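You operate a simulated robot arm through the tools that you are given. There is no shell and no other tool. Be economical: measure what you need, move in short steps, check, and stop when the job is done.

Carry out the task below with a simulated two-armed robot. There is one attempt and no reset: what you move stays moved.

## Task
Fetch the thick blue coupon from the top of bench eight and set it on the board one. Open the cupboard door fifty-six, take the wick carton from the shelf of cupboard fifty-six and put it on the board three, then shut the fifty-six. Take the yellow switch and leave it on top of the brown taped carton on the top of bench nine. Fetch the white block and set it on top of the cooler two. Open the drawer fifty-one, fetch the black fan from the top of bench nine and set it in the inside of drawer fifty-one and shut the fifty-one again. Open the upper trolley drawer, put the yellow block on the top of bench ten away in the inside of the upper trolley drawer, then shut the drawer. Open the cupboard door sixty-two, fetch the bottle two from the shelf of cupboard sixty-two and stand it on the white sheet on the top of bench nine, then shut the sixty-two. The order is free. Set down upright: wick carton, bottle two.

It is judged by the outcome, as a careful person would: the job done as asked, and still so three seconds after it is handed in. It fails if anything else is knocked over, pushed out of place, dropped, spilled or broken. Flat cloth is picked up by pressing the open fingertips on it (5 to 10 N) and closing them slowly along it; thin cloth reads only 2 to 8 mm in the jaws.

## Robot
Two 7-joint arms with fingered hands on one trunk, on a base that drives. Base frame: it is fixed to the floor where the robot stands at the start and does not move with it; the origin is under the middle of the robot, x ahead of it, y to its left, z up. Lengths are in m, angles in rad, forces in N, time in s.
The left shoulder is at the start at [0.03, 0.136, 1.055], the right one opposite. With the tool pointing down near the work surface each hand reaches from about 0.1 to 0.86 m from the robot's upright axis, wherever it stands, measured 20 degrees to its own side. Places, roughly: black fan [-1.25, -2.75, 0.75]; board one [0.5, -0.25, 0.75]; board three [-3.75, 2, 0.75]; bottle two [-1.75, -2.75, 0.5]; cooler two [-1, -1.75, 0.75]; cupboard door fifty-six [-0.8, -0.7, 0.3]; cupboard door sixty-two [-2, -2.6, 0.4]; drawer fifty-one [-1, -3.1, 0.7]; inside of drawer fifty-one [-1, -3.1, 0.6]; inside of the upper trolley drawer [6.9, 4.6, 0.7]; sheet [-1, -1.5, 0.75]; taped carton [-1, -1.25, 1]; thick blue coupon [0.75, 0.25, 0.75]; upper trolley drawer [6.9, 4.6, 0.7]; white block (6x5x4 cm) [-1.1, -2.5, 0.8]; wick carton [-1, -0.75, 0.5]; yellow block (3x3x3 cm) [-1.7, -3.1, 0.8]; yellow switch [-1, -1, 0.75]. Payload 5 kg a hand.
The tool frame of a hand sits at the grasp point between the pads (the TCP): z along the fingers, y along the line on which they close. The tips reach 0.042 m beyond it. Largest opening 0.208 m; the body of the gripper starts 0.119 m behind the TCP. The gripper is a hand of 4 fingers: y runs from the thumb to the fingers, the wrist lies at [0, 0, -0.332] in the tool frame, and closing takes about 1.5 s.
Orientation is told as [roll, pitch, yaw] about the base's x, y, z axes, in that order, counted from this pose: with the fingers straight down and closing along the base's y, the tool's x points along the base's -x, its y along +y and its z along -z.

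## Interface
- The arms move only by the tool play_rows. It takes "left_moves", "right_moves" or both (then of equal length, played together; a hand with none holds still); each is one flat list of numbers, 7 for each row, row after row: the shift along the base's x, y, z in units of 25 mm (1.0 is 25 mm), then the turn, a rotation vector about the base's x, y, z in units of 8 degrees (1.0 is 8 degrees), then the opening, from 0 (shut) to 1 (fully open). In form: [x, y, z, rx, ry, rz, claw, x, y, z, rx, ry, rz, claw, ...]. A call has 1 to 10 rows; each row shifts and turns the commanded pose from where the row before left it. A call with a number of a shift or a turn outside -1 to 1 is refused whole. Rows are played at 5 a second. More than 0.05 m and 0.15 rad between two rows, or a gripper value outside its range, and nothing of the call is played. A pose out of reach is approached as far as the arm can. The call stops where the force on the tool passes 40 N (or 10 N more than at its start, if that is more) or the arm is blocked; 0.2 s more then pass. Each finger travels about 0.072 m/s and halts on what it meets, pressing with about 29 N; the grip force reading is that of the motor and also rises with nothing between the fingers. The clock runs only during rows and for 0.2 s after the last one: add rows that do not move to give the fingers time. It gives the time, the measured TCP pose, the force on the tool (base axes), the opening and the grip force at its end, in the units of the frame above (readings bear some noise), with the torque about the TCP (base axes, N m) and any sound that the robot's microphone picked up.
- Cameras (640 x 400 px; columns grow to the right, rows downward): "scene" is now at [-0.022, -0.0569, 1.7596]; the picture's right is [-0.99, -0.15, 0.00], its down [-0.14, 0.91, -0.40] and it looks along [0.06, -0.40, -0.92] (base axes); focal length 238 px, centre (320, 200). "left" rides on the left gripper at [-0.101, 0, -0.145] in its tool frame; the picture's right is [0.00, -1.00, 0.00], its down [0.82, 0.00, -0.57] and it looks along [0.57, 0.00, 0.82] (tool axes); focal length 261 px, centre (320, 200). "right" rides on the right gripper at [0.101, 0, -0.145] in its tool frame; the picture's right is [0.00, 1.00, 0.00], its down [-0.82, 0.00, -0.57] and it looks along [-0.57, 0.00, 0.82] (tool axes); focal length 261 px, centre (320, 200). There is no depth. A picture from a camera that has moved, and an enlarged one, comes with that camera's place and axes in the base frame and with its lens.
- camera(camera): a new picture of that camera. It takes no simulated time.
- slide_trunk(by): slides the trunk up (or, below 0, down) by that many m; the arms and the scene camera ride with it, the base frame stays. It gives what a move gives, with no picture.
- steer(legs): drives the robot by 1 to 6 legs, each [ahead, left, turn to the left] in m, m and rad, along the robot's own axes; the way and the turn of a leg run together, so that a leg with both is an arc; at most 1.5 m and 3.142 rad a leg. The arms and the cameras ride along, it lands a little off, and it stops where it bumps. It gives what a move gives.
- grasp_type(shape, hand): the hand has 4 fingers and takes this shape, open, in about a second: jaw (thumb against the fingers, like two jaws); tri (thumb and two fingers); tip (a fingertip pinch); poke (one finger out to press); point (the index stretched); flat (the hand flat); cup (the hand cupped); fist (a fist). The gripper value then closes the fingers along that shape, each until it touches; the sizes above hold for jaw. It gives what a move gives, with no picture.
- pan_tilt(pan, tilt): turns the head with the scene camera to pan (to the left, within 2.496 rad either way) and tilt (down, from -0.506 to 1.204), counted from straight ahead of the robot. It gives what a move gives.
- zoom(camera, box): a new picture of the part [left, top, right, bottom] of that camera's present view, enlarged. It takes no simulated time.
- sign_off(): hands the job in; it is judged then, once.

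Go step by step. Nothing tells you exact positions but the pictures and the camera data: compare them with the known pose of the tool, close in by small moves and look again before you grip or let go. The budget is 546 turns and 334 pictures, counting those below and the enlarged ones. Unless the task says otherwise, let go and move clear before handing in, and close with one line.

The tools are called after "Request:" as name(argument=value, ...) on one line, values as JSON. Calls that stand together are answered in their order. play_rows: Moves the arms, as the interface text tells. Its arguments: {"type":"object","properties":{"left_moves":{"type":"array","items":{"type":"number"}},"right_moves":{"type":"array","items":{"type":"number"}}},"required":[]} The other tools are called the same way: slide_trunk (by) slides the trunk up or down; grasp_type (shape, hand) gives the hand a shape; steer (legs) drives the base; pan_tilt (pan, tilt) turns the head that bears the scene camera; camera (camera) takes a picture; zoom (camera, box) takes an enlarged picture of a part of a camera's view; sign_off () hands the job in.

At the start:

```text
time_s: 0.0
left_tcp_pos: [0.6492, -0.0535, 1.0508]
left_ee_rot: [0.0, 0.0, 0.0]
left_force: [0.2, 0.6, 0.3]
left_moment: [-0.02, -0.01, 0.0]
left_grip_width: 0.2079
left_gripper_force: 0.1
left_shape: jaw
right_tcp_pos: [0.3762, -0.5335, 1.1027]
right_ee_rot: [0.0, 0.001, 0.0]
right_force: [0.2, 0.0, -0.6]
right_moment: [0.01, 0.0, 0.02]
right_grip_width: 0.2078
right_gripper_force: 0.2
right_shape: jaw
trunk travel left (down, up): [-0.075, 0.415]
robot x, y, heading: [-0.0003, -0.0005, -0.002]
head pan, tilt: [-1.422, 1.157]
```

scene: 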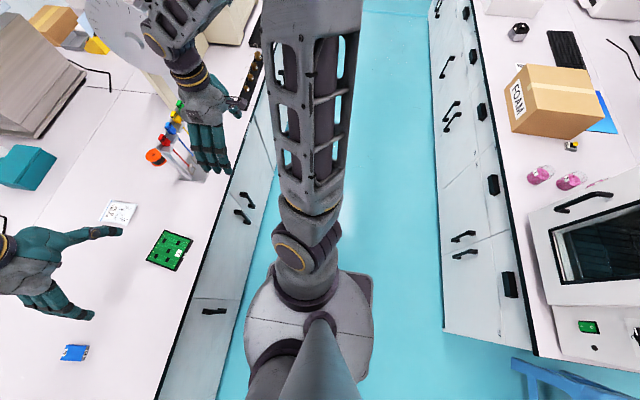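
right: 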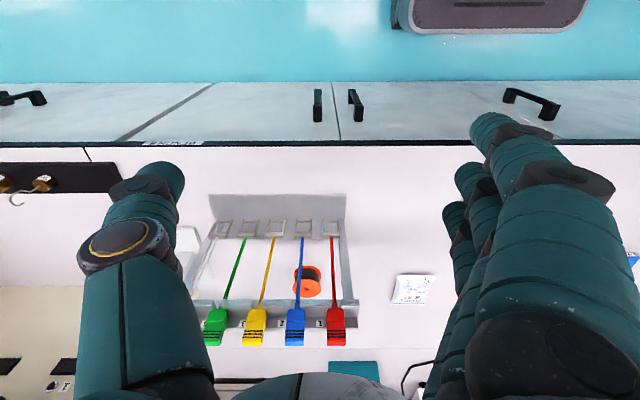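
left: 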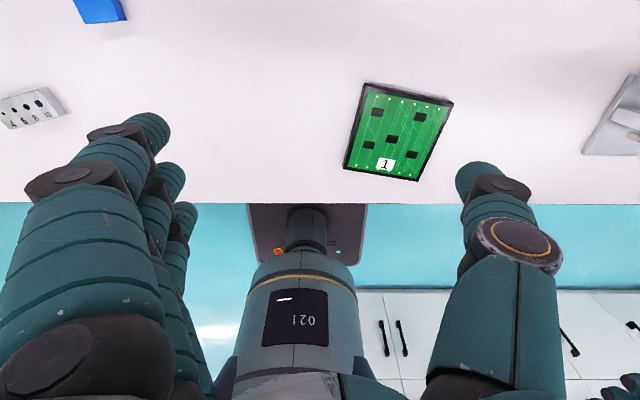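

The coupon and board one lie on bench eight, ahead of me, and bench nine is behind. I'll start with the coupon by turning the head towards it.

Request:
pan_tilt(pan=0.2, tilt=0.9)

Request:
camera(camera="scene")

```text
time_s: 1.7
left_tcp_pos: [0.6503, -0.0536, 1.0501]
left_ee_rot: [0.001, 0.0, -0.001]
left_force: [0.6, -0.3, 0.1]
left_moment: [-0.01, 0.02, 0.06]
left_grip_width: 0.2078
left_gripper_force: 0.1
left_shape: jaw
right_tcp_pos: [0.3761, -0.532, 1.1029]
right_ee_rot: [0.0, -0.001, 0.0]
right_force: [-0.4, 0.8, 0.0]
right_moment: [0.0, -0.02, -0.01]
right_grip_width: 0.2078
right_gripper_force: 0.1
right_shape: jaw
trunk travel left (down, up): [-0.075, 0.415]
robot x, y, heading: [-0.0019, 0.0025, -0.002]
head pan, tilt: [0.201, 0.901]
```

```text
330 pictures are left
camera scene: at [0.0433, 0.0166, 1.7769], right [0.2, -0.98, 0.0], down [-0.77, -0.16, -0.62], along [0.61, 0.12, -0.78], focal length 238 px, centre (320, 200)
```

scene: 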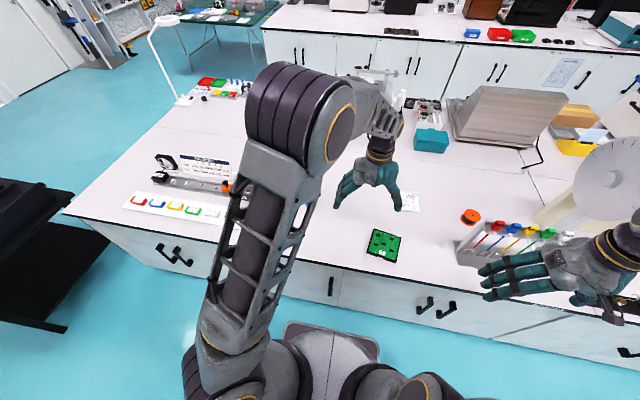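

The coupon is hidden by the left arm. I'll move the left hand towards it and look with the hand camera.

Request:
play_rows(left_moves=[0.5, 1, 0, 0, 0, 0, 1, 0.5, 1, 0, 0, 0, 0, 1, 0.5, 1, 0, 0, 0, 0, 1, 0.5, 1, 0, 0, 0, 0, 1, 0.5, 1, 0, 0, 0, 0, 1, 0.5, 1, 0, 0, 0, 0, 1, 0.5, 1, 0, 0, 0, 0, 1, 0.5, 1, 0, 0, 0, 0, 1, 0, 1, 0, 0, 0, 0, 1, 0, 1, 0, 0, 0, 0, 1])

Request:
camera(camera="left")

Request:
camera(camera="scene")

```text
time_s: 3.9
left_tcp_pos: [0.7508, 0.1974, 1.0484]
left_ee_rot: [0.001, 0.002, 0.0]
left_force: [0.4, 0.4, -0.8]
left_moment: [0.0, 0.02, 0.0]
left_grip_width: 0.2078
left_gripper_force: 0.1
left_shape: jaw
right_tcp_pos: [0.3757, -0.5322, 1.103]
right_ee_rot: [0.0, -0.002, -0.001]
right_force: [0.6, 0.0, 0.6]
right_moment: [-0.04, 0.03, -0.02]
right_grip_width: 0.2077
right_gripper_force: 0.1
right_shape: jaw
trunk travel left (down, up): [-0.075, 0.415]
robot x, y, heading: [-0.002, -0.0013, 0.003]
head pan, tilt: [0.201, 0.901]
```

```text
329 pictures are left
camera left: at [0.8526, 0.198, 1.1943], right [0.0, -1.0, 0.0], down [-0.82, 0.0, 0.57], along [-0.57, 0.0, -0.82], focal length 261 px, centre (320, 200)
```

left: 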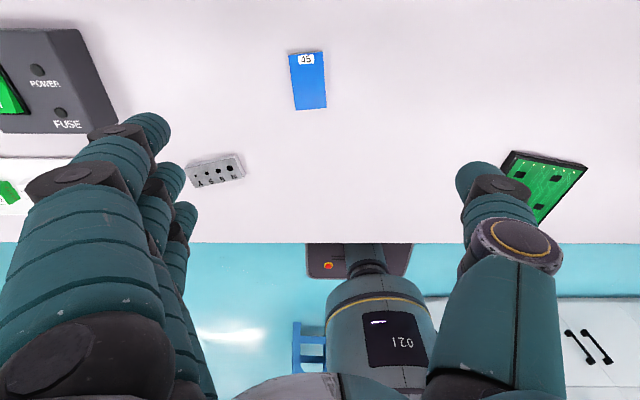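

```text
328 pictures are left
camera scene: at [0.0438, 0.0177, 1.7769], right [0.2, -0.98, 0.0], down [-0.77, -0.16, -0.62], along [0.61, 0.12, -0.78], focal length 238 px, centre (320, 200)
```

scene: 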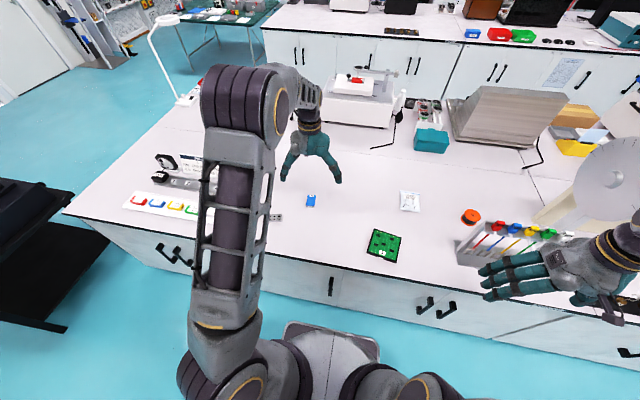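

Request:
zoom(camera="left", box=[260, 30, 360, 130])

Request:
zoom(camera="scene", box=[260, 170, 420, 270])

```text
4.00 times, centred on (310, 80) of left
camera zoom: at [0.8526, 0.198, 1.1943], right [0.0, -1.0, 0.0], down [-0.82, 0.0, 0.57], along [-0.57, 0.0, -0.82], focal length 1043 px, centre (360, 680)
```

zoom: 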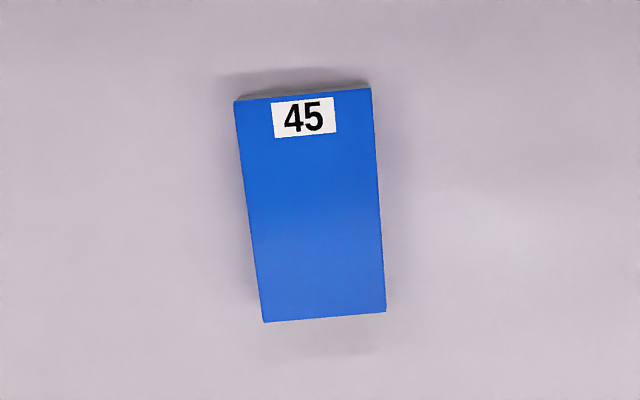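

```text
4.00 times, centred on (340, 220) of scene
camera zoom: at [0.0438, 0.0177, 1.7769], right [0.2, -0.98, 0.0], down [-0.77, -0.16, -0.62], along [0.61, 0.12, -0.78], focal length 954 px, centre (240, 120)
```

zoom: 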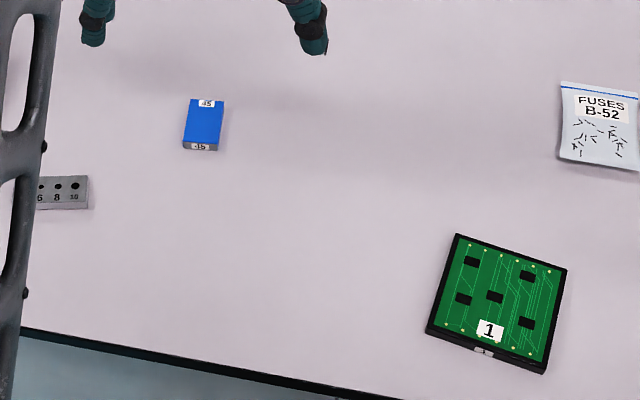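

The coupon is a rigid block of about 7 x 4.5 x 1 cm at roughly [0.782, 0.215], and the bench top is near z = 0.80. I'll go above it, align and narrow the hand.

Request:
play_rows(left_moves=[0.65, 0.35, 0, 0, 0, 0.3, 0.6, 0.6, 0.35, 0, 0, 0, 0.3, 0.6, 0, 0, -1, 0, 0, 0, 0.6, 0, 0, -1, 0, 0, 0, 0.6, 0, 0, -1, 0, 0, 0, 0.6, 0, 0, -1, 0, 0, 0, 0.6, 0, 0, -1, 0, 0, 0, 0.6, 0, 0, 0, 0, 0, 0, 0.6])

Request:
camera(camera="left")

Request:
zoom(camera="scene", box=[240, 130, 400, 230])

```text
time_s: 5.7
left_tcp_pos: [0.78, 0.2144, 0.9247]
left_ee_rot: [-0.001, 0.0, 0.085]
left_force: [-1.3, -0.3, 0.2]
left_moment: [-0.02, -0.04, 0.03]
left_grip_width: 0.1254
left_gripper_force: 0.0
left_shape: jaw
right_tcp_pos: [0.3746, -0.5327, 1.1031]
right_ee_rot: [0.0, 0.0, -0.001]
right_force: [-0.6, 0.6, 0.5]
right_moment: [0.02, -0.01, -0.01]
right_grip_width: 0.2079
right_gripper_force: 0.2
right_shape: jaw
trunk travel left (down, up): [-0.075, 0.415]
robot x, y, heading: [0.0005, 0.0006, 0.001]
head pan, tilt: [0.201, 0.901]
```

```text
325 pictures are left
camera left: at [0.8814, 0.2237, 1.0689], right [0.09, -1.0, 0.0], down [-0.82, -0.07, 0.57], along [-0.57, -0.05, -0.82], focal length 261 px, centre (320, 200)
```

left: 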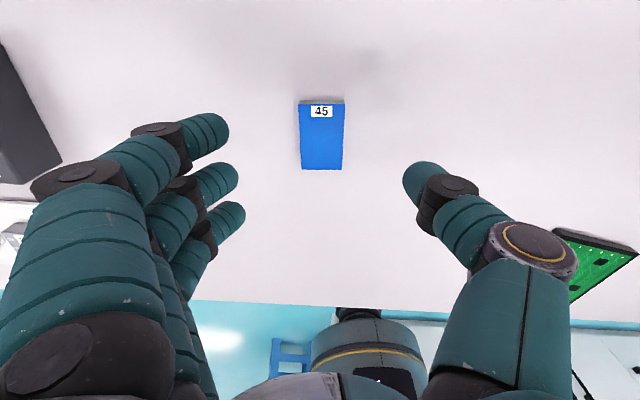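

```text
4.00 times, centred on (320, 180) of scene
camera zoom: at [0.0427, 0.0166, 1.777], right [0.2, -0.98, 0.0], down [-0.77, -0.16, -0.62], along [0.61, 0.12, -0.78], focal length 954 px, centre (320, 280)
```

zoom: 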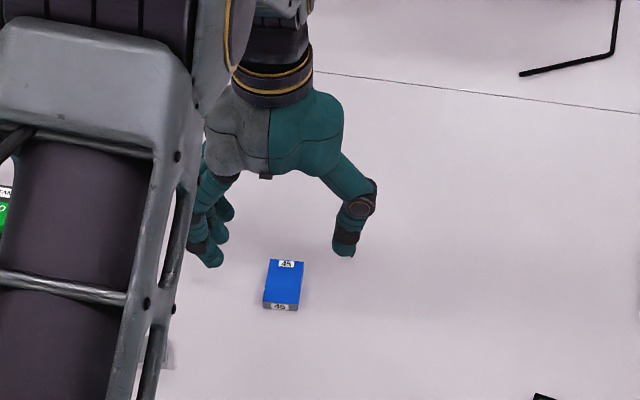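

Alignment looks right, so I'll descend and check before closing.

Request:
play_rows(left_moves=[0, 0, -1, 0, 0, 0, 0.5, 0, 0, -1, 0, 0, 0, 0.5, 0, 0, -0.7, 0, 0, 0, 0.5, 0, 0, -0.3, 0, 0, 0, 0.5, 0, 0, 0, 0, 0, 0, 0.5])

Request:
camera(camera="left")

Request:
zoom(camera="scene", box=[240, 130, 400, 230])

```text
time_s: 6.9
left_tcp_pos: [0.7813, 0.2163, 0.8503]
left_ee_rot: [0.001, 0.0, 0.085]
left_force: [-0.8, 0.0, -0.1]
left_moment: [0.0, 0.02, 0.0]
left_grip_width: 0.105
left_gripper_force: 0.1
left_shape: jaw
right_tcp_pos: [0.3771, -0.5326, 1.103]
right_ee_rot: [0.0, -0.001, -0.001]
right_force: [-0.1, 1.3, 0.2]
right_moment: [0.03, -0.01, -0.03]
right_grip_width: 0.2078
right_gripper_force: 0.1
right_shape: jaw
trunk travel left (down, up): [-0.075, 0.415]
robot x, y, heading: [0.004, -0.0017, -0.001]
head pan, tilt: [0.201, 0.901]
```

```text
323 pictures are left
camera left: at [0.8819, 0.2243, 0.9939], right [0.09, -1.0, 0.0], down [-0.82, -0.07, 0.57], along [-0.57, -0.05, -0.82], focal length 261 px, centre (320, 200)
```

left: 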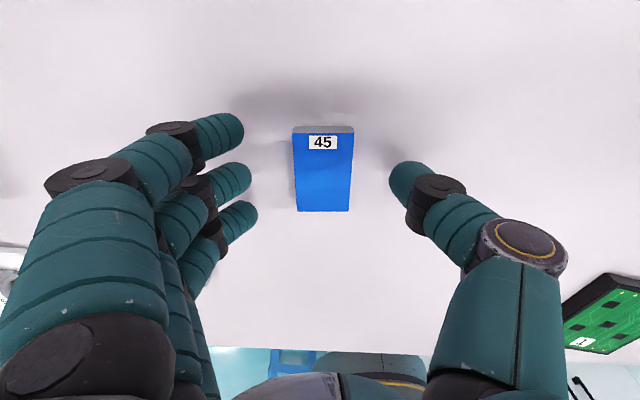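

```text
4.00 times, centred on (320, 180) of scene
camera zoom: at [0.0434, 0.0167, 1.7769], right [0.2, -0.98, 0.0], down [-0.77, -0.16, -0.62], along [0.61, 0.12, -0.78], focal length 954 px, centre (320, 280)
```

zoom: 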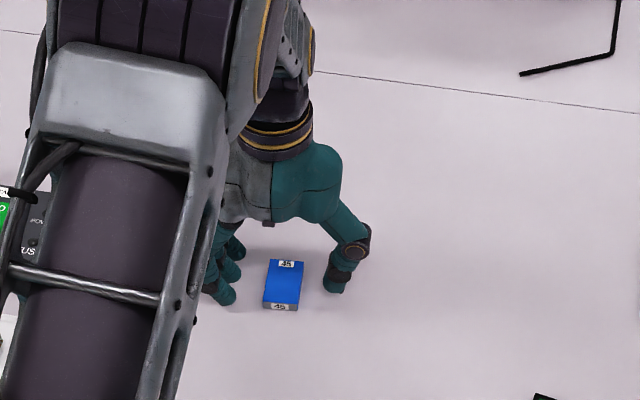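

Request:
play_rows(left_moves=[0, 0, -0.2, 0, 0, 0, 0.5, 0, 0, -0.2, 0, 0, 0, 0.5, 0, 0, 0, 0, 0, 0, 0.5])

Request:
camera(camera="left")

```text
time_s: 7.7
left_tcp_pos: [0.7807, 0.2146, 0.8435]
left_ee_rot: [0.0, -0.004, 0.085]
left_force: [-3.3, 0.9, 26.9]
left_moment: [1.81, 0.44, 0.16]
left_grip_width: 0.1048
left_gripper_force: 0.0
left_shape: jaw
right_tcp_pos: [0.3732, -0.5313, 1.1033]
right_ee_rot: [0.0, -0.001, -0.001]
right_force: [-0.2, -0.8, -0.4]
right_moment: [0.01, -0.02, 0.0]
right_grip_width: 0.2077
right_gripper_force: 0.1
right_shape: jaw
trunk travel left (down, up): [-0.075, 0.415]
robot x, y, heading: [-0.0044, 0.0008, -0.0]
head pan, tilt: [0.201, 0.901]
```

```text
321 pictures are left
camera left: at [0.8816, 0.224, 0.9879], right [0.09, -1.0, 0.0], down [-0.82, -0.07, 0.57], along [-0.57, -0.05, -0.82], focal length 261 px, centre (320, 200)
```

left: 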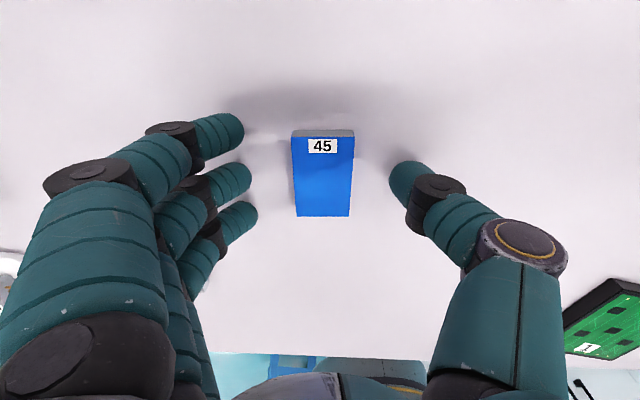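

Tips touch the bench at TCP z ≈ 0.8435. I'll back off slightly and close.

Request:
play_rows(left_moves=[0, 0, 0.2, 0, 0, 0, 0.5, 0, 0, 0, 0, 0, 0, 0.1, 0, 0, 0, 0, 0, 0, 0.1, 0, 0, 0, 0, 0, 0, 0.1, 0, 0, 0, 0, 0, 0, 0.1, 0, 0, 0, 0, 0, 0, 0.1, 0, 0, 0, 0, 0, 0, 0.1])

Request:
camera(camera="left")

```text
time_s: 9.3
left_tcp_pos: [0.7801, 0.2147, 0.8454]
left_ee_rot: [0.001, 0.001, 0.084]
left_force: [-0.3, -1.0, 0.0]
left_moment: [-0.03, -0.02, -0.02]
left_grip_width: 0.0388
left_gripper_force: 28.5
left_shape: jaw
right_tcp_pos: [0.376, -0.5319, 1.1026]
right_ee_rot: [0.002, 0.0, 0.001]
right_force: [0.0, 0.7, -0.1]
right_moment: [-0.01, 0.01, 0.0]
right_grip_width: 0.2077
right_gripper_force: 0.0
right_shape: jaw
trunk travel left (down, up): [-0.075, 0.415]
robot x, y, heading: [0.0002, 0.0021, 0.001]
head pan, tilt: [0.201, 0.901]
```

```text
320 pictures are left
camera left: at [0.8822, 0.224, 0.9894], right [0.09, -1.0, 0.0], down [-0.82, -0.07, 0.57], along [-0.57, -0.05, -0.82], focal length 261 px, centre (320, 200)
```

left: 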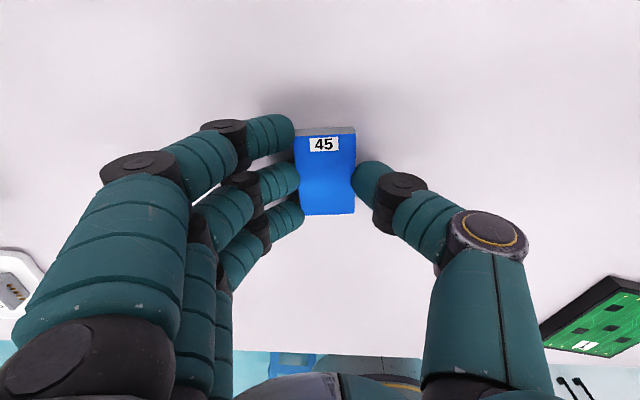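

Coupon gripped. I'll lift it 8 cm and carry it over board one.

Request:
play_rows(left_moves=[0, 0, 0.5, 0, 0, 0, 0.1, 0, 0, 1, 0, 0, 0, 0.1, 0, 0, 1, 0, 0, 0, 0.1, 0, 0, 1, 0, 0, 0, 0.1, -0.45, -1, 0, 0, 0, 0, 0.1, -0.45, -1, 0, 0, 0, 0, 0.1, -0.45, -1, 0, 0, 0, 0, 0.1, -0.45, -1, 0, 0, 0, 0, 0.1, -0.45, -1, 0, 0, 0, 0, 0.1, -0.45, -1, 0, 0, 0, 0, 0.1])

Request:
play_rows(left_moves=[-0.45, -1, 0, 0, 0, 0, 0.1, -0.45, -1, 0, 0, 0, 0, 0.1, -0.45, -1, 0, 0, 0, 0, 0.1, -0.45, -1, 0, 0, 0, 0, 0.1, -0.45, -1, 0, 0, 0, 0, 0.1, -0.45, -1, 0, 0, 0, 0, 0.1, -0.45, -1, 0, 0, 0, 0, 0.1, -0.45, -1, 0, 0, 0, 0, 0.1, 0, 0, 0, 0, 0, 0, 0.1])

Request:
camera(camera="left")

Request:
camera(camera="scene")

```text
time_s: 11.5
left_tcp_pos: [0.7135, 0.0645, 0.9335]
left_ee_rot: [0.002, 0.0, 0.086]
left_force: [0.3, 0.6, -0.5]
left_moment: [0.0, 0.0, 0.03]
left_grip_width: 0.0386
left_gripper_force: 28.8
left_shape: jaw
right_tcp_pos: [0.3751, -0.5331, 1.1032]
right_ee_rot: [-0.002, 0.0, 0.001]
right_force: [-0.8, 0.0, 0.6]
right_moment: [0.11, -0.05, 0.0]
right_grip_width: 0.208
right_gripper_force: 0.0
right_shape: jaw
trunk travel left (down, up): [-0.075, 0.415]
robot x, y, heading: [-0.0006, 0.0011, 0.001]
head pan, tilt: [0.201, 0.901]
```

```text
time_s: 13.5
left_tcp_pos: [0.6238, -0.136, 0.9336]
left_ee_rot: [0.002, 0.0, 0.083]
left_force: [0.3, 0.5, -1.0]
left_moment: [-0.02, 0.02, -0.03]
left_grip_width: 0.0388
left_gripper_force: 28.7
left_shape: jaw
right_tcp_pos: [0.3769, -0.532, 1.1031]
right_ee_rot: [0.0, 0.001, 0.0]
right_force: [0.3, 0.1, 0.8]
right_moment: [-0.01, 0.02, 0.01]
right_grip_width: 0.208
right_gripper_force: 0.1
right_shape: jaw
trunk travel left (down, up): [-0.075, 0.415]
robot x, y, heading: [0.0004, 0.0003, 0.008]
head pan, tilt: [0.201, 0.901]
```

```text
319 pictures are left
camera left: at [0.7255, -0.1262, 1.0776], right [0.09, -1.0, 0.0], down [-0.82, -0.07, 0.57], along [-0.57, -0.05, -0.82], focal length 261 px, centre (320, 200)
```

left: 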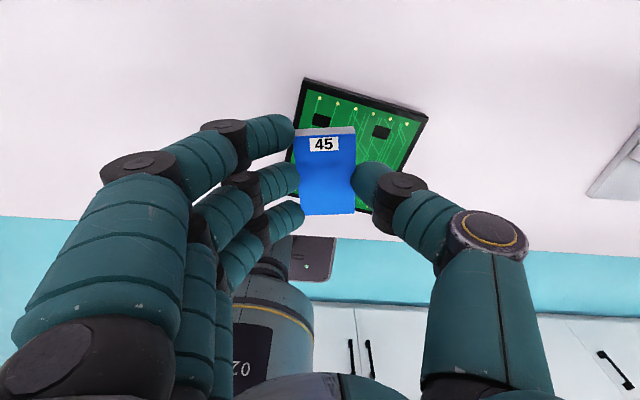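

```text
318 pictures are left
camera scene: at [0.0437, 0.0174, 1.7769], right [0.2, -0.98, 0.0], down [-0.77, -0.16, -0.62], along [0.61, 0.12, -0.78], focal length 238 px, centre (320, 200)
```

scene: 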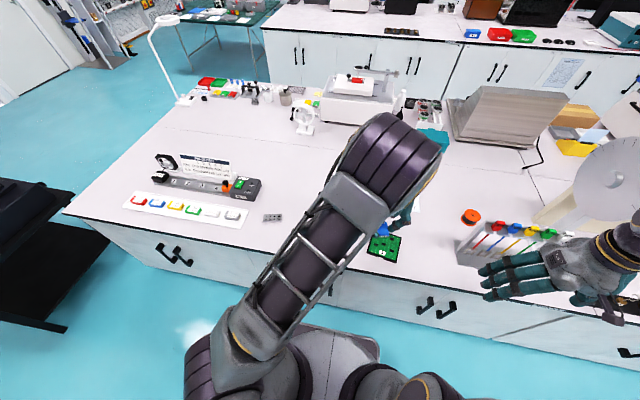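

Over the board's edge now. I'll shift to the board centre (0.604, -0.172) and lower carefully.

Request:
play_rows(left_moves=[-0.4, -0.7, 0, 0, 0, 0, 0.1, -0.4, -0.7, 0, 0, 0, 0, 0.1, 0, 0, -1, 0, 0, 0, 0.1, 0, 0, -0.7, 0, 0, 0, 0.1, 0, 0, -0.5, 0, 0, 0, 0.1, 0, 0, 0, 0, 0, 0, 0.1])

Request:
camera(camera="left")

Request:
zoom(camera="scene", box=[310, 190, 470, 290])

```text
time_s: 14.9
left_tcp_pos: [0.6043, -0.1705, 0.878]
left_ee_rot: [0.0, 0.0, 0.083]
left_force: [0.2, 0.0, -0.4]
left_moment: [-0.03, -0.03, -0.01]
left_grip_width: 0.0388
left_gripper_force: 28.8
left_shape: jaw
right_tcp_pos: [0.3775, -0.5325, 1.1027]
right_ee_rot: [-0.001, 0.001, -0.001]
right_force: [0.4, 0.5, 0.1]
right_moment: [0.03, -0.02, 0.0]
right_grip_width: 0.2078
right_gripper_force: 0.1
right_shape: jaw
trunk travel left (down, up): [-0.075, 0.415]
robot x, y, heading: [0.001, 0.0022, 0.001]
head pan, tilt: [0.201, 0.901]
```

```text
317 pictures are left
camera left: at [0.7047, -0.1611, 1.0226], right [0.09, -1.0, 0.0], down [-0.82, -0.07, 0.57], along [-0.57, -0.05, -0.82], focal length 261 px, centre (320, 200)
```

left: 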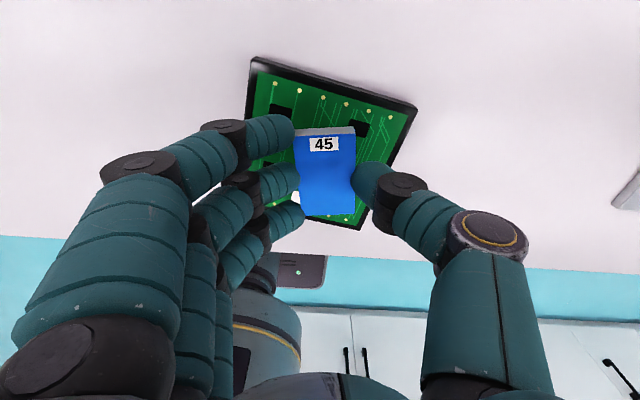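

```text
4.00 times, centred on (390, 240) of scene
camera zoom: at [0.0428, 0.0166, 1.777], right [0.2, -0.98, 0.0], down [-0.77, -0.16, -0.62], along [0.61, 0.12, -0.78], focal length 954 px, centre (40, 40)
```

zoom: 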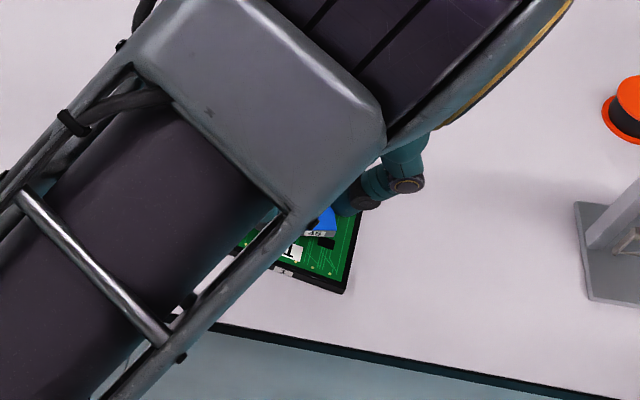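

Request:
play_rows(left_moves=[0, 0, -0.2, 0, 0, 0, 0.1, 0, 0, -0.2, 0, 0, 0, 0.1, 0, 0, -0.2, 0, 0, 0, 0.1, 0, 0, 0, 0, 0, 0, 0.1])

```text
time_s: 15.9
left_tcp_pos: [0.603, -0.1709, 0.863]
left_ee_rot: [0.001, -0.001, 0.084]
left_force: [-0.3, 0.4, -0.3]
left_moment: [0.01, 0.02, -0.01]
left_grip_width: 0.0388
left_gripper_force: 29.0
left_shape: jaw
right_tcp_pos: [0.3759, -0.5316, 1.1026]
right_ee_rot: [-0.001, 0.001, -0.001]
right_force: [-0.1, 0.7, 0.2]
right_moment: [0.0, -0.02, 0.01]
right_grip_width: 0.2079
right_gripper_force: 0.0
right_shape: jaw
trunk travel left (down, up): [-0.075, 0.415]
robot x, y, heading: [0.0004, -0.0021, 0.001]
head pan, tilt: [0.201, 0.901]
```

Request:
play_rows(left_moves=[0, 0, -0.15, 0, 0, 0, 0.1, 0, 0, -0.1, 0, 0, 0, 0.1, 0, 0, 0, 0, 0, 0, 0.1])

```text
time_s: 16.7
left_tcp_pos: [0.6038, -0.1705, 0.8588]
left_ee_rot: [-0.002, -0.002, 0.083]
left_force: [-2.8, 3.0, 41.3]
left_moment: [0.41, 0.64, -0.09]
left_grip_width: 0.0398
left_gripper_force: 29.3
left_shape: jaw
right_tcp_pos: [0.374, -0.5322, 1.1042]
right_ee_rot: [0.0, -0.001, 0.0]
right_force: [0.7, -0.1, 0.0]
right_moment: [0.02, -0.02, -0.02]
right_grip_width: 0.208
right_gripper_force: 0.1
right_shape: jaw
trunk travel left (down, up): [-0.075, 0.415]
robot x, y, heading: [0.0024, 0.0012, 0.003]
head pan, tilt: [0.201, 0.901]
```

Contact with the board. I'll ease up a hair, release and lift straight off.

Request:
play_rows(left_moves=[0, 0, 0.1, 0, 0, 0, 0.1, 0, 0, 0, 0, 0, 0, 0.25, 0, 0, 0, 0, 0, 0, 0.4, 0, 0, 0, 0, 0, 0, 0.45, 0, 0, 0, 0, 0, 0, 0.45, 0, 0, 0.5, 0, 0, 0, 0.45, 0, 0, 1, 0, 0, 0, 0.45, 0, 0, 1, 0, 0, 0, 0.45, 0, 0, 1, 0, 0, 0, 0.45, 0, 0, 1, 0, 0, 0, 0.45])

Request:
camera(camera="left")

```text
time_s: 18.9
left_tcp_pos: [0.6033, -0.169, 0.9705]
left_ee_rot: [0.0, 0.001, 0.084]
left_force: [-1.1, 0.5, 1.0]
left_moment: [0.0, -0.04, 0.01]
left_grip_width: 0.0931
left_gripper_force: 0.1
left_shape: jaw
right_tcp_pos: [0.3754, -0.5335, 1.1041]
right_ee_rot: [-0.001, -0.001, -0.001]
right_force: [-1.0, -0.2, 0.9]
right_moment: [-0.01, -0.01, 0.0]
right_grip_width: 0.2077
right_gripper_force: 0.1
right_shape: jaw
trunk travel left (down, up): [-0.075, 0.415]
robot x, y, heading: [0.0027, -0.0003, -0.004]
head pan, tilt: [0.201, 0.901]
```

```text
315 pictures are left
camera left: at [0.7049, -0.1602, 1.1159], right [0.09, -1.0, 0.0], down [-0.82, -0.07, 0.57], along [-0.57, -0.05, -0.82], focal length 261 px, centre (320, 200)
```

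left: 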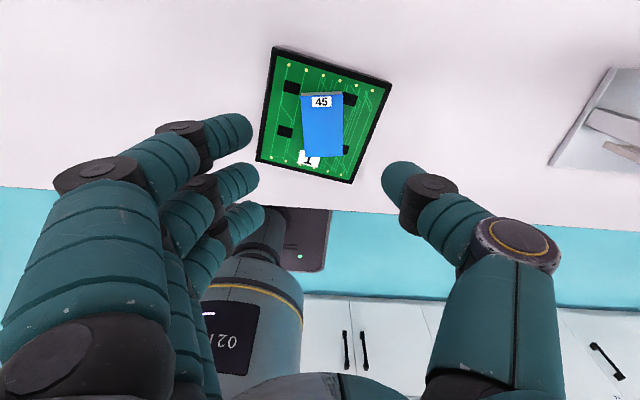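

Coupon is on board one. Now I'll survey bench nine behind and the surroundings, pulling the left hand in first.

Request:
play_rows(left_moves=[-1, 1, 1, 0, 0, -0.6, 0.45, -1, 1, 1, 0, 0, 0, 0.45, -1, 1, 1, 0, 0, 0, 0.45, -1, 1, 1, 0, 0, 0, 0.45, -1, 1, 1, 0, 0, 0, 0.45, -1, 1, 1, 0, 0, 0, 0.45, -1, 1, 1, 0, 0, 0, 0.45, -1, 1, 0, 0, 0, 0, 0.45, -1, 1, 0, 0, 0, 0, 0.45, -1, 1, 0, 0, 0, 0, 0.45], right_moves=[0, 0.6, 0.5, 0, 0, 0, 0.45, 0, 0.6, 0.5, 0, 0, 0, 0.45, 0, 0.6, 0, 0, 0, 0, 0.45, 0, 0.6, 0, 0, 0, 0.45, 0, 0, 0.6, 0, 0, 0, 0, 0.45, 0, 0.6, 0, 0, 0, 0, 0.45, 0, 0.6, 0, 0, 0, 0, 0.45, 0, 0.6, 0, 0, 0, 0, 0.45, 0, 0.6, 0, 0, 0, 0, 0.45, 0, 0, 0, 0, 0, 0, 0.45])

Request:
pan_tilt(pan=-2.2, tilt=0.6)

Request:
camera(camera="scene")

```text
time_s: 21.1
left_tcp_pos: [0.3523, 0.0812, 1.1478]
left_ee_rot: [0.001, -0.001, 0.0]
left_force: [-0.7, 0.4, 0.1]
left_moment: [-0.04, -0.09, 0.02]
left_grip_width: 0.0929
left_gripper_force: 0.1
left_shape: jaw
right_tcp_pos: [0.3754, -0.3968, 1.1285]
right_ee_rot: [-0.002, 0.0, 0.062]
right_force: [-1.4, 1.4, 0.3]
right_moment: [-0.1, -0.04, 0.0]
right_grip_width: 0.0944
right_gripper_force: 0.1
right_shape: jaw
trunk travel left (down, up): [-0.075, 0.415]
robot x, y, heading: [0.0003, -0.0004, -0.003]
head pan, tilt: [0.201, 0.901]
```

```text
time_s: 23.3
left_tcp_pos: [0.3532, 0.081, 1.1476]
left_ee_rot: [0.0, 0.0, 0.0]
left_force: [0.4, 0.4, 0.4]
left_moment: [0.0, 0.01, 0.03]
left_grip_width: 0.0929
left_gripper_force: 0.1
left_shape: jaw
right_tcp_pos: [0.3758, -0.3972, 1.1276]
right_ee_rot: [0.0, 0.001, 0.063]
right_force: [-0.2, -0.3, 0.0]
right_moment: [0.0, 0.03, -0.02]
right_grip_width: 0.0943
right_gripper_force: 0.1
right_shape: jaw
trunk travel left (down, up): [-0.075, 0.415]
robot x, y, heading: [0.0005, 0.0026, -0.005]
head pan, tilt: [-2.201, 0.6]
```

```text
314 pictures are left
camera scene: at [-0.0828, -0.0697, 1.8017], right [-0.81, 0.59, 0.0], down [0.33, 0.46, -0.83], along [-0.49, -0.67, -0.56], focal length 238 px, centre (320, 200)
```

scene: 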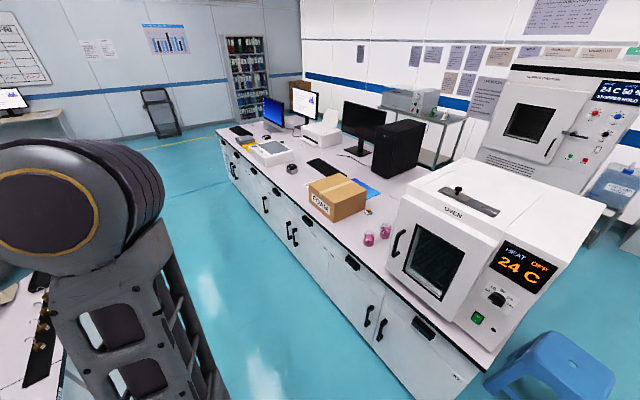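

Request:
zoom(camera="scene", box=[220, 90, 420, 215])

Request:
zoom(camera="scene", box=[240, 160, 500, 322])

```text
3.20 times, centred on (320, 152) of scene
camera zoom: at [-0.0828, -0.0697, 1.8017], right [-0.81, 0.59, 0.0], down [0.33, 0.46, -0.83], along [-0.49, -0.67, -0.56], focal length 763 px, centre (320, 352)
```

zoom: 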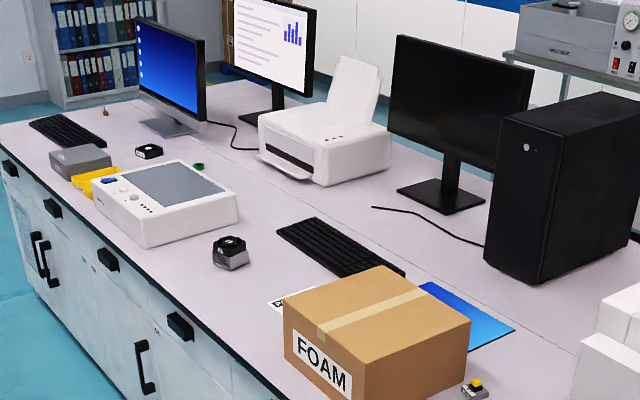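

```text
2.46 times, centred on (370, 241) of scene
camera zoom: at [-0.0828, -0.0697, 1.8017], right [-0.81, 0.59, 0.0], down [0.33, 0.46, -0.83], along [-0.49, -0.67, -0.56], focal length 587 px, centre (197, 99)
```

zoom: 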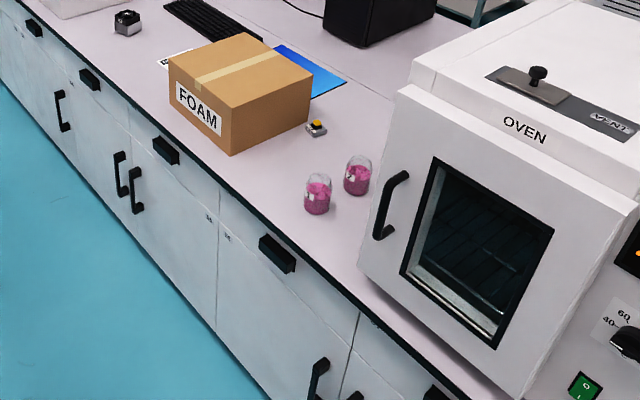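

The switch sits by the taped carton, with the cooler and sheet further along bench nine. I'll back up a little, turn to face along the aisle, drive to y ≈ -1.1 and then turn to face bench nine.

Request:
steer(legs=[[-0.15, 0, 0], [0, 0, -1.571], [1.1, 0, 0], [0, 0, -1.571]])

Request:
pan_tilt(pan=0, tilt=0.8)

Request:
camera(camera="scene")

```text
time_s: 37.5
left_tcp_pos: [-0.4973, -1.1808, 1.1474]
left_ee_rot: [0.001, 0.001, -3.131]
left_force: [0.9, -0.1, 0.1]
left_moment: [-0.05, -0.01, 0.04]
left_grip_width: 0.0929
left_gripper_force: 0.2
left_shape: jaw
right_tcp_pos: [-0.523, -0.7043, 1.128]
right_ee_rot: [0.0, 0.0, -3.069]
right_force: [-0.7, -0.5, -0.6]
right_moment: [-0.02, 0.0, -0.01]
right_grip_width: 0.0948
right_gripper_force: 0.1
right_shape: jaw
trunk travel left (down, up): [-0.075, 0.415]
robot x, y, heading: [-0.1426, -1.0979, -3.128]
head pan, tilt: [-2.201, 0.6]
```

```text
time_s: 39.6
left_tcp_pos: [-0.496, -1.1824, 1.1467]
left_ee_rot: [-0.001, -0.001, -3.132]
left_force: [-0.4, 1.4, -0.2]
left_moment: [-0.01, -0.01, -0.01]
left_grip_width: 0.0931
left_gripper_force: 0.1
left_shape: jaw
right_tcp_pos: [-0.5227, -0.7042, 1.1282]
right_ee_rot: [0.0, 0.001, -3.067]
right_force: [0.0, 0.6, 0.0]
right_moment: [0.0, 0.01, 0.0]
right_grip_width: 0.0945
right_gripper_force: 0.1
right_shape: jaw
trunk travel left (down, up): [-0.075, 0.415]
robot x, y, heading: [-0.1406, -1.1014, -3.125]
head pan, tilt: [0.0, 0.799]
```

```text
311 pictures are left
camera scene: at [-0.1953, -1.0964, 1.7848], right [-0.01, 1.0, 0.0], down [0.72, 0.01, -0.7], along [-0.7, -0.01, -0.72], focal length 238 px, centre (320, 200)
```

scene: 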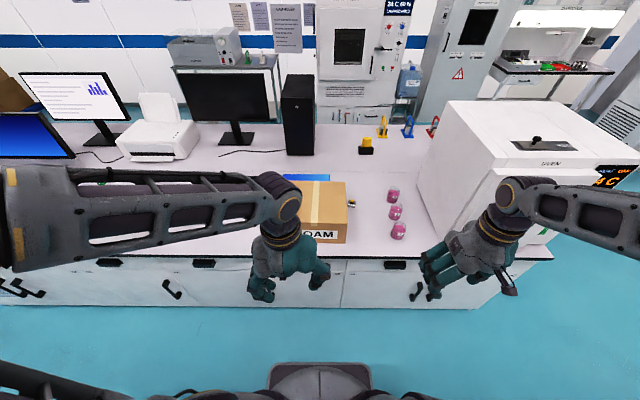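

The yellow switch is at about [-1.13, -0.935]. To keep the right elbow away from the oven I'll step left (towards -y) and then forward.

Request:
steer(legs=[[0, 0.15, 0], [0.22, 0, 0]])

Request:
camera(camera="scene")

Request:
camera(camera="right")

```text
time_s: 42.2
left_tcp_pos: [-0.7142, -1.3361, 1.1463]
left_ee_rot: [0.003, 0.001, -3.129]
left_force: [-1.8, -0.7, -1.3]
left_moment: [0.03, -0.18, -0.04]
left_grip_width: 0.0929
left_gripper_force: 0.1
left_shape: jaw
right_tcp_pos: [-0.7425, -0.8582, 1.127]
right_ee_rot: [0.001, 0.0, -3.067]
right_force: [-1.0, 0.7, -0.9]
right_moment: [0.0, -0.2, -0.02]
right_grip_width: 0.0943
right_gripper_force: 0.0
right_shape: jaw
trunk travel left (down, up): [-0.075, 0.415]
robot x, y, heading: [-0.3579, -1.2529, -3.127]
head pan, tilt: [0.0, 0.799]
```

```text
310 pictures are left
camera scene: at [-0.415, -1.249, 1.7847], right [-0.01, 1.0, 0.0], down [0.72, 0.01, -0.7], along [-0.7, -0.01, -0.72], focal length 238 px, centre (320, 200)
```

scene: 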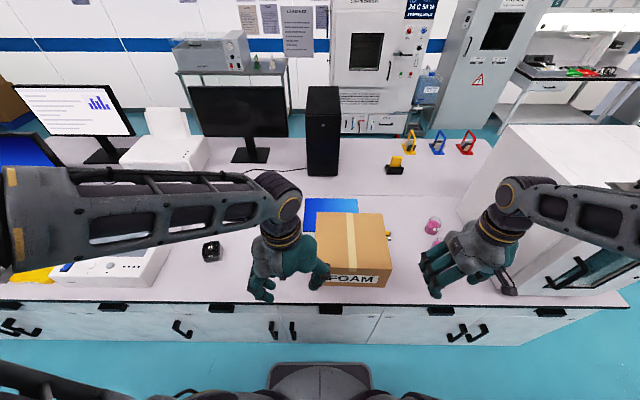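

```text
309 pictures are left
camera right: at [-0.6426, -0.8507, 1.2722], right [0.07, -1.0, 0.0], down [-0.82, -0.06, 0.57], along [-0.57, -0.04, -0.82], focal length 261 px, centre (320, 200)
```

right: 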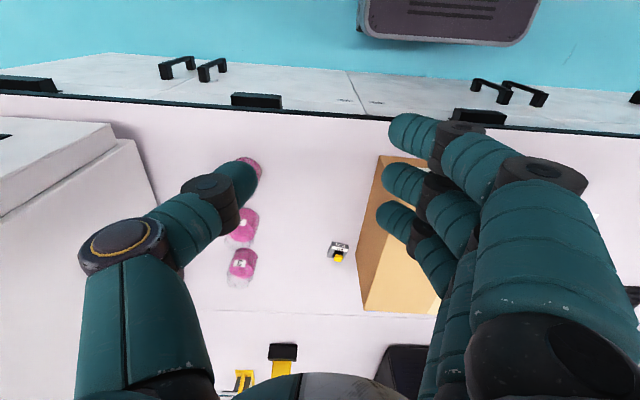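

Request:
zoom(camera="right", box=[220, 150, 460, 300])

Request:
zoom(camera="scene", box=[290, 190, 450, 290])

```text
2.67 times, centred on (340, 225) of right
camera zoom: at [-0.6426, -0.8507, 1.2722], right [0.07, -1.0, 0.0], down [-0.82, -0.06, 0.57], along [-0.57, -0.04, -0.82], focal length 695 px, centre (267, 133)
```

zoom: 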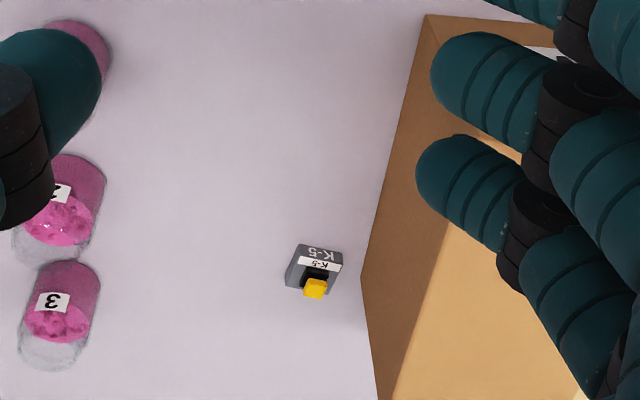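

```text
4.00 times, centred on (370, 240) of scene
camera zoom: at [-0.415, -1.249, 1.7847], right [-0.01, 1.0, 0.0], down [0.72, 0.01, -0.7], along [-0.7, -0.01, -0.72], focal length 954 px, centre (120, 40)
```

zoom: 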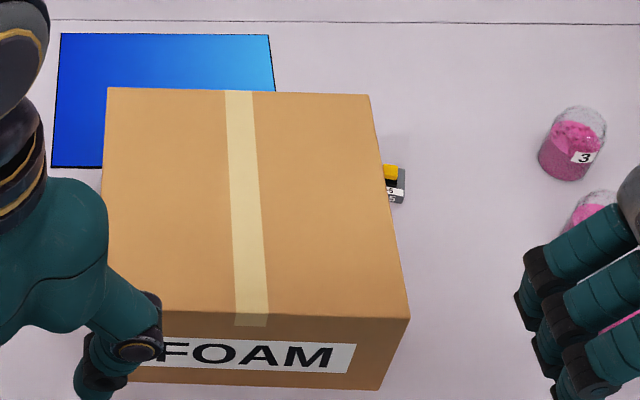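

Carton top is at about z = 0.955, spanning x -0.86..-1.14 and y -0.98..-1.275. The switch is at [-1.11, -0.929], close beside it. I'll move the right hand over it and turn it so that it closes along x, away from the carton.

Request:
play_rows(right_moves=[-1, -0.2, 0, 0, 0, 1, 0.45, -1, -0.2, 0, 0, 0, 1, 0.45, -1, -0.2, 0, 0, 0, 1, 0.45, -1, -0.2, 0, 0, 0, 1, 0.45, -1, -0.2, 0, 0, 0, 1, 0.45, -1, -0.2, 0, 0, 0, 1, 0.45, -1, -0.2, 0, 0, 0, 1, 0.45, -1, -0.2, 0, 0, 0, 1, 0.45, -1, -0.2, 0, 0, 0, 1, 0.45, -1, -0.2, 0, 0, 0, 0.13, 0.45])

Request:
play_rows(right_moves=[-1, -0.2, 0, 0, 0, 0, 0.45, -1, -0.2, 0, 0, 0, 0, 0.45, -1, -0.2, 0, 0, 0, 0, 0.45, -1, 0, 0, 0, 0, 0, 0.45, -0.7, 0, 0, 0, 0, 0, 0.45, 0, 0, 0, 0, 0, 0, 0.45])

Request:
camera(camera="right")

Request:
camera(camera="scene")

```text
time_s: 44.4
left_tcp_pos: [-0.7154, -1.3346, 1.1472]
left_ee_rot: [0.0, 0.002, -3.13]
left_force: [-1.0, 0.0, 0.1]
left_moment: [0.03, -0.12, -0.01]
left_grip_width: 0.0929
left_gripper_force: 0.0
left_shape: jaw
right_tcp_pos: [-0.9928, -0.9072, 1.1276]
right_ee_rot: [0.002, -0.001, -1.792]
right_force: [-0.4, 0.1, -0.3]
right_moment: [0.0, -0.08, -0.03]
right_grip_width: 0.0942
right_gripper_force: 0.1
right_shape: jaw
trunk travel left (down, up): [-0.075, 0.415]
robot x, y, heading: [-0.3621, -1.2522, -3.127]
head pan, tilt: [0.0, 0.799]
```

```text
time_s: 45.8
left_tcp_pos: [-0.7126, -1.336, 1.1481]
left_ee_rot: [0.0, 0.002, -3.128]
left_force: [-0.9, 0.0, -0.5]
left_moment: [0.02, 0.05, 0.0]
left_grip_width: 0.0929
left_gripper_force: 0.1
left_shape: jaw
right_tcp_pos: [-1.1087, -0.922, 1.1277]
right_ee_rot: [0.0, -0.001, -1.791]
right_force: [-0.8, 0.5, 0.2]
right_moment: [-0.01, 0.03, 0.03]
right_grip_width: 0.0941
right_gripper_force: 0.0
right_shape: jaw
trunk travel left (down, up): [-0.075, 0.415]
robot x, y, heading: [-0.3595, -1.2532, -3.131]
head pan, tilt: [0.0, 0.799]
```

```text
306 pictures are left
camera right: at [-1.0864, -0.8244, 1.2727], right [0.97, -0.22, 0.0], down [-0.18, -0.8, 0.57], along [-0.13, -0.56, -0.82], focal length 261 px, centre (320, 200)
```

right: 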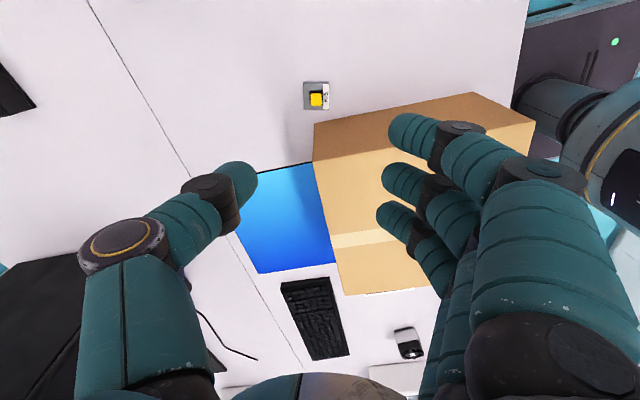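

```text
305 pictures are left
camera scene: at [-0.4121, -1.2489, 1.7849], right [-0.01, 1.0, 0.0], down [0.72, 0.01, -0.7], along [-0.7, -0.01, -0.72], focal length 238 px, centre (320, 200)
```

scene: 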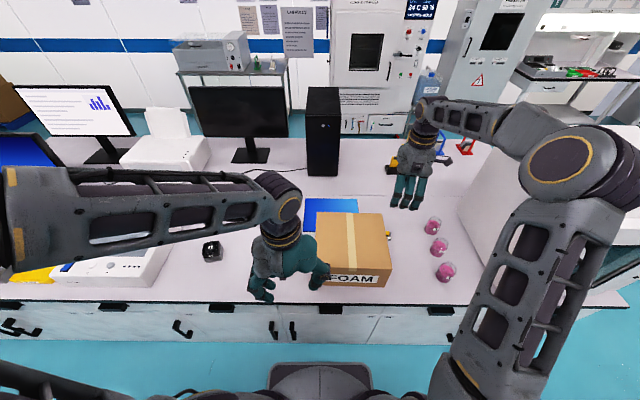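

Request:
zoom(camera="right", box=[276, 71, 356, 121])

```text
8.00 times, centred on (316, 96) of right
camera zoom: at [-1.0864, -0.8244, 1.2727], right [0.97, -0.22, 0.0], down [-0.18, -0.8, 0.57], along [-0.13, -0.56, -0.82], focal length 2085 px, centre (352, 1032)
```

zoom: 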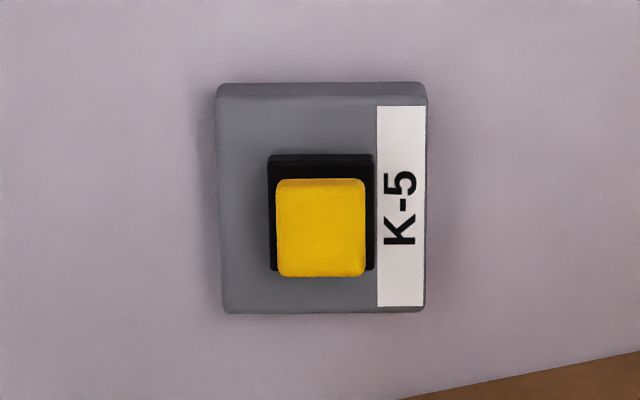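

Request:
play_rows(right_moves=[-0.35, -0.1, -1, 0, 0, 0, 0.45, 0, 0, -1, 0, 0, 0, 0.45, 0, 0, -1, 0, 0, 0, 0.45, 0, 0, -1, 0, 0, 0, 0.45, 0, 0, -1, 0, 0, 0, 0.45, 0, 0, -1, 0, 0, 0, 0.45, 0, 0, -1, 0, 0, 0, 0.45, 0, 0, -1, 0, 0, 0, 0.45, 0, 0, 0, 0, 0, 0, 0.45])

Request:
camera(camera="right")

Request:
zoom(camera="scene", box=[320, 160, 480, 260])

```text
time_s: 47.1
left_tcp_pos: [-0.7126, -1.3352, 1.1479]
left_ee_rot: [0.0, -0.001, -3.127]
left_force: [-0.2, -0.2, 0.6]
left_moment: [0.0, 0.0, 0.01]
left_grip_width: 0.0929
left_gripper_force: 0.1
left_shape: jaw
right_tcp_pos: [-1.1192, -0.9246, 1.0027]
right_ee_rot: [-0.008, 0.0, -1.792]
right_force: [3.7, 2.2, 26.2]
right_moment: [-1.3, -1.46, 0.31]
right_grip_width: 0.0947
right_gripper_force: 0.1
right_shape: jaw
trunk travel left (down, up): [-0.075, 0.415]
robot x, y, heading: [-0.3602, -1.251, -3.132]
head pan, tilt: [0.0, 0.799]
stopped in row 6 (right hand): the force on the tool passed its limit at 52 N (the readings are from after the stop); the commanded pose is now the measured one
```

```text
303 pictures are left
camera right: at [-1.0957, -0.8264, 1.1471], right [0.97, -0.22, -0.01], down [-0.18, -0.8, 0.57], along [-0.14, -0.56, -0.82], focal length 261 px, centre (320, 200)
```

right: 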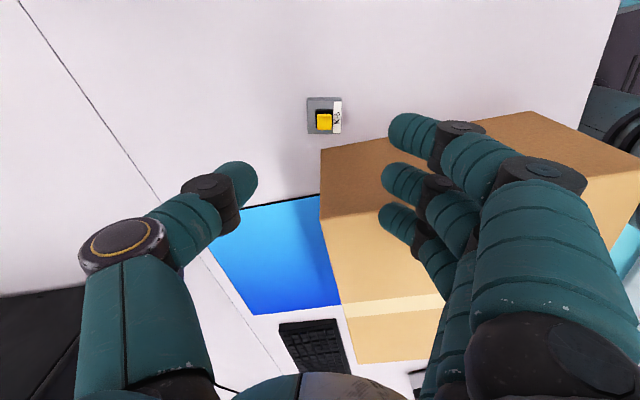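

```text
4.00 times, centred on (400, 210) of scene
camera zoom: at [-0.4106, -1.2493, 1.7852], right [-0.01, 1.0, 0.0], down [0.72, 0.01, -0.7], along [-0.7, -0.01, -0.72], focal length 954 px, centre (0, 160)
```

zoom: 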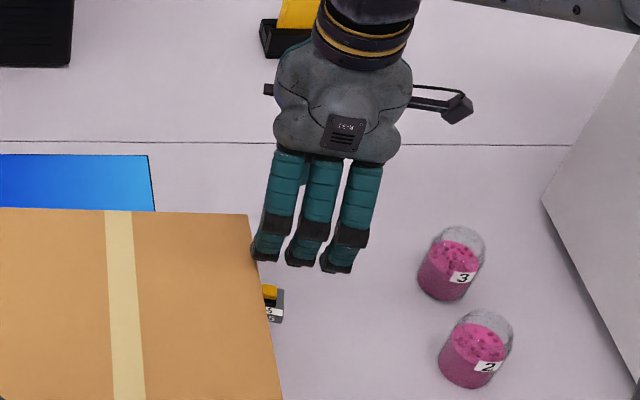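

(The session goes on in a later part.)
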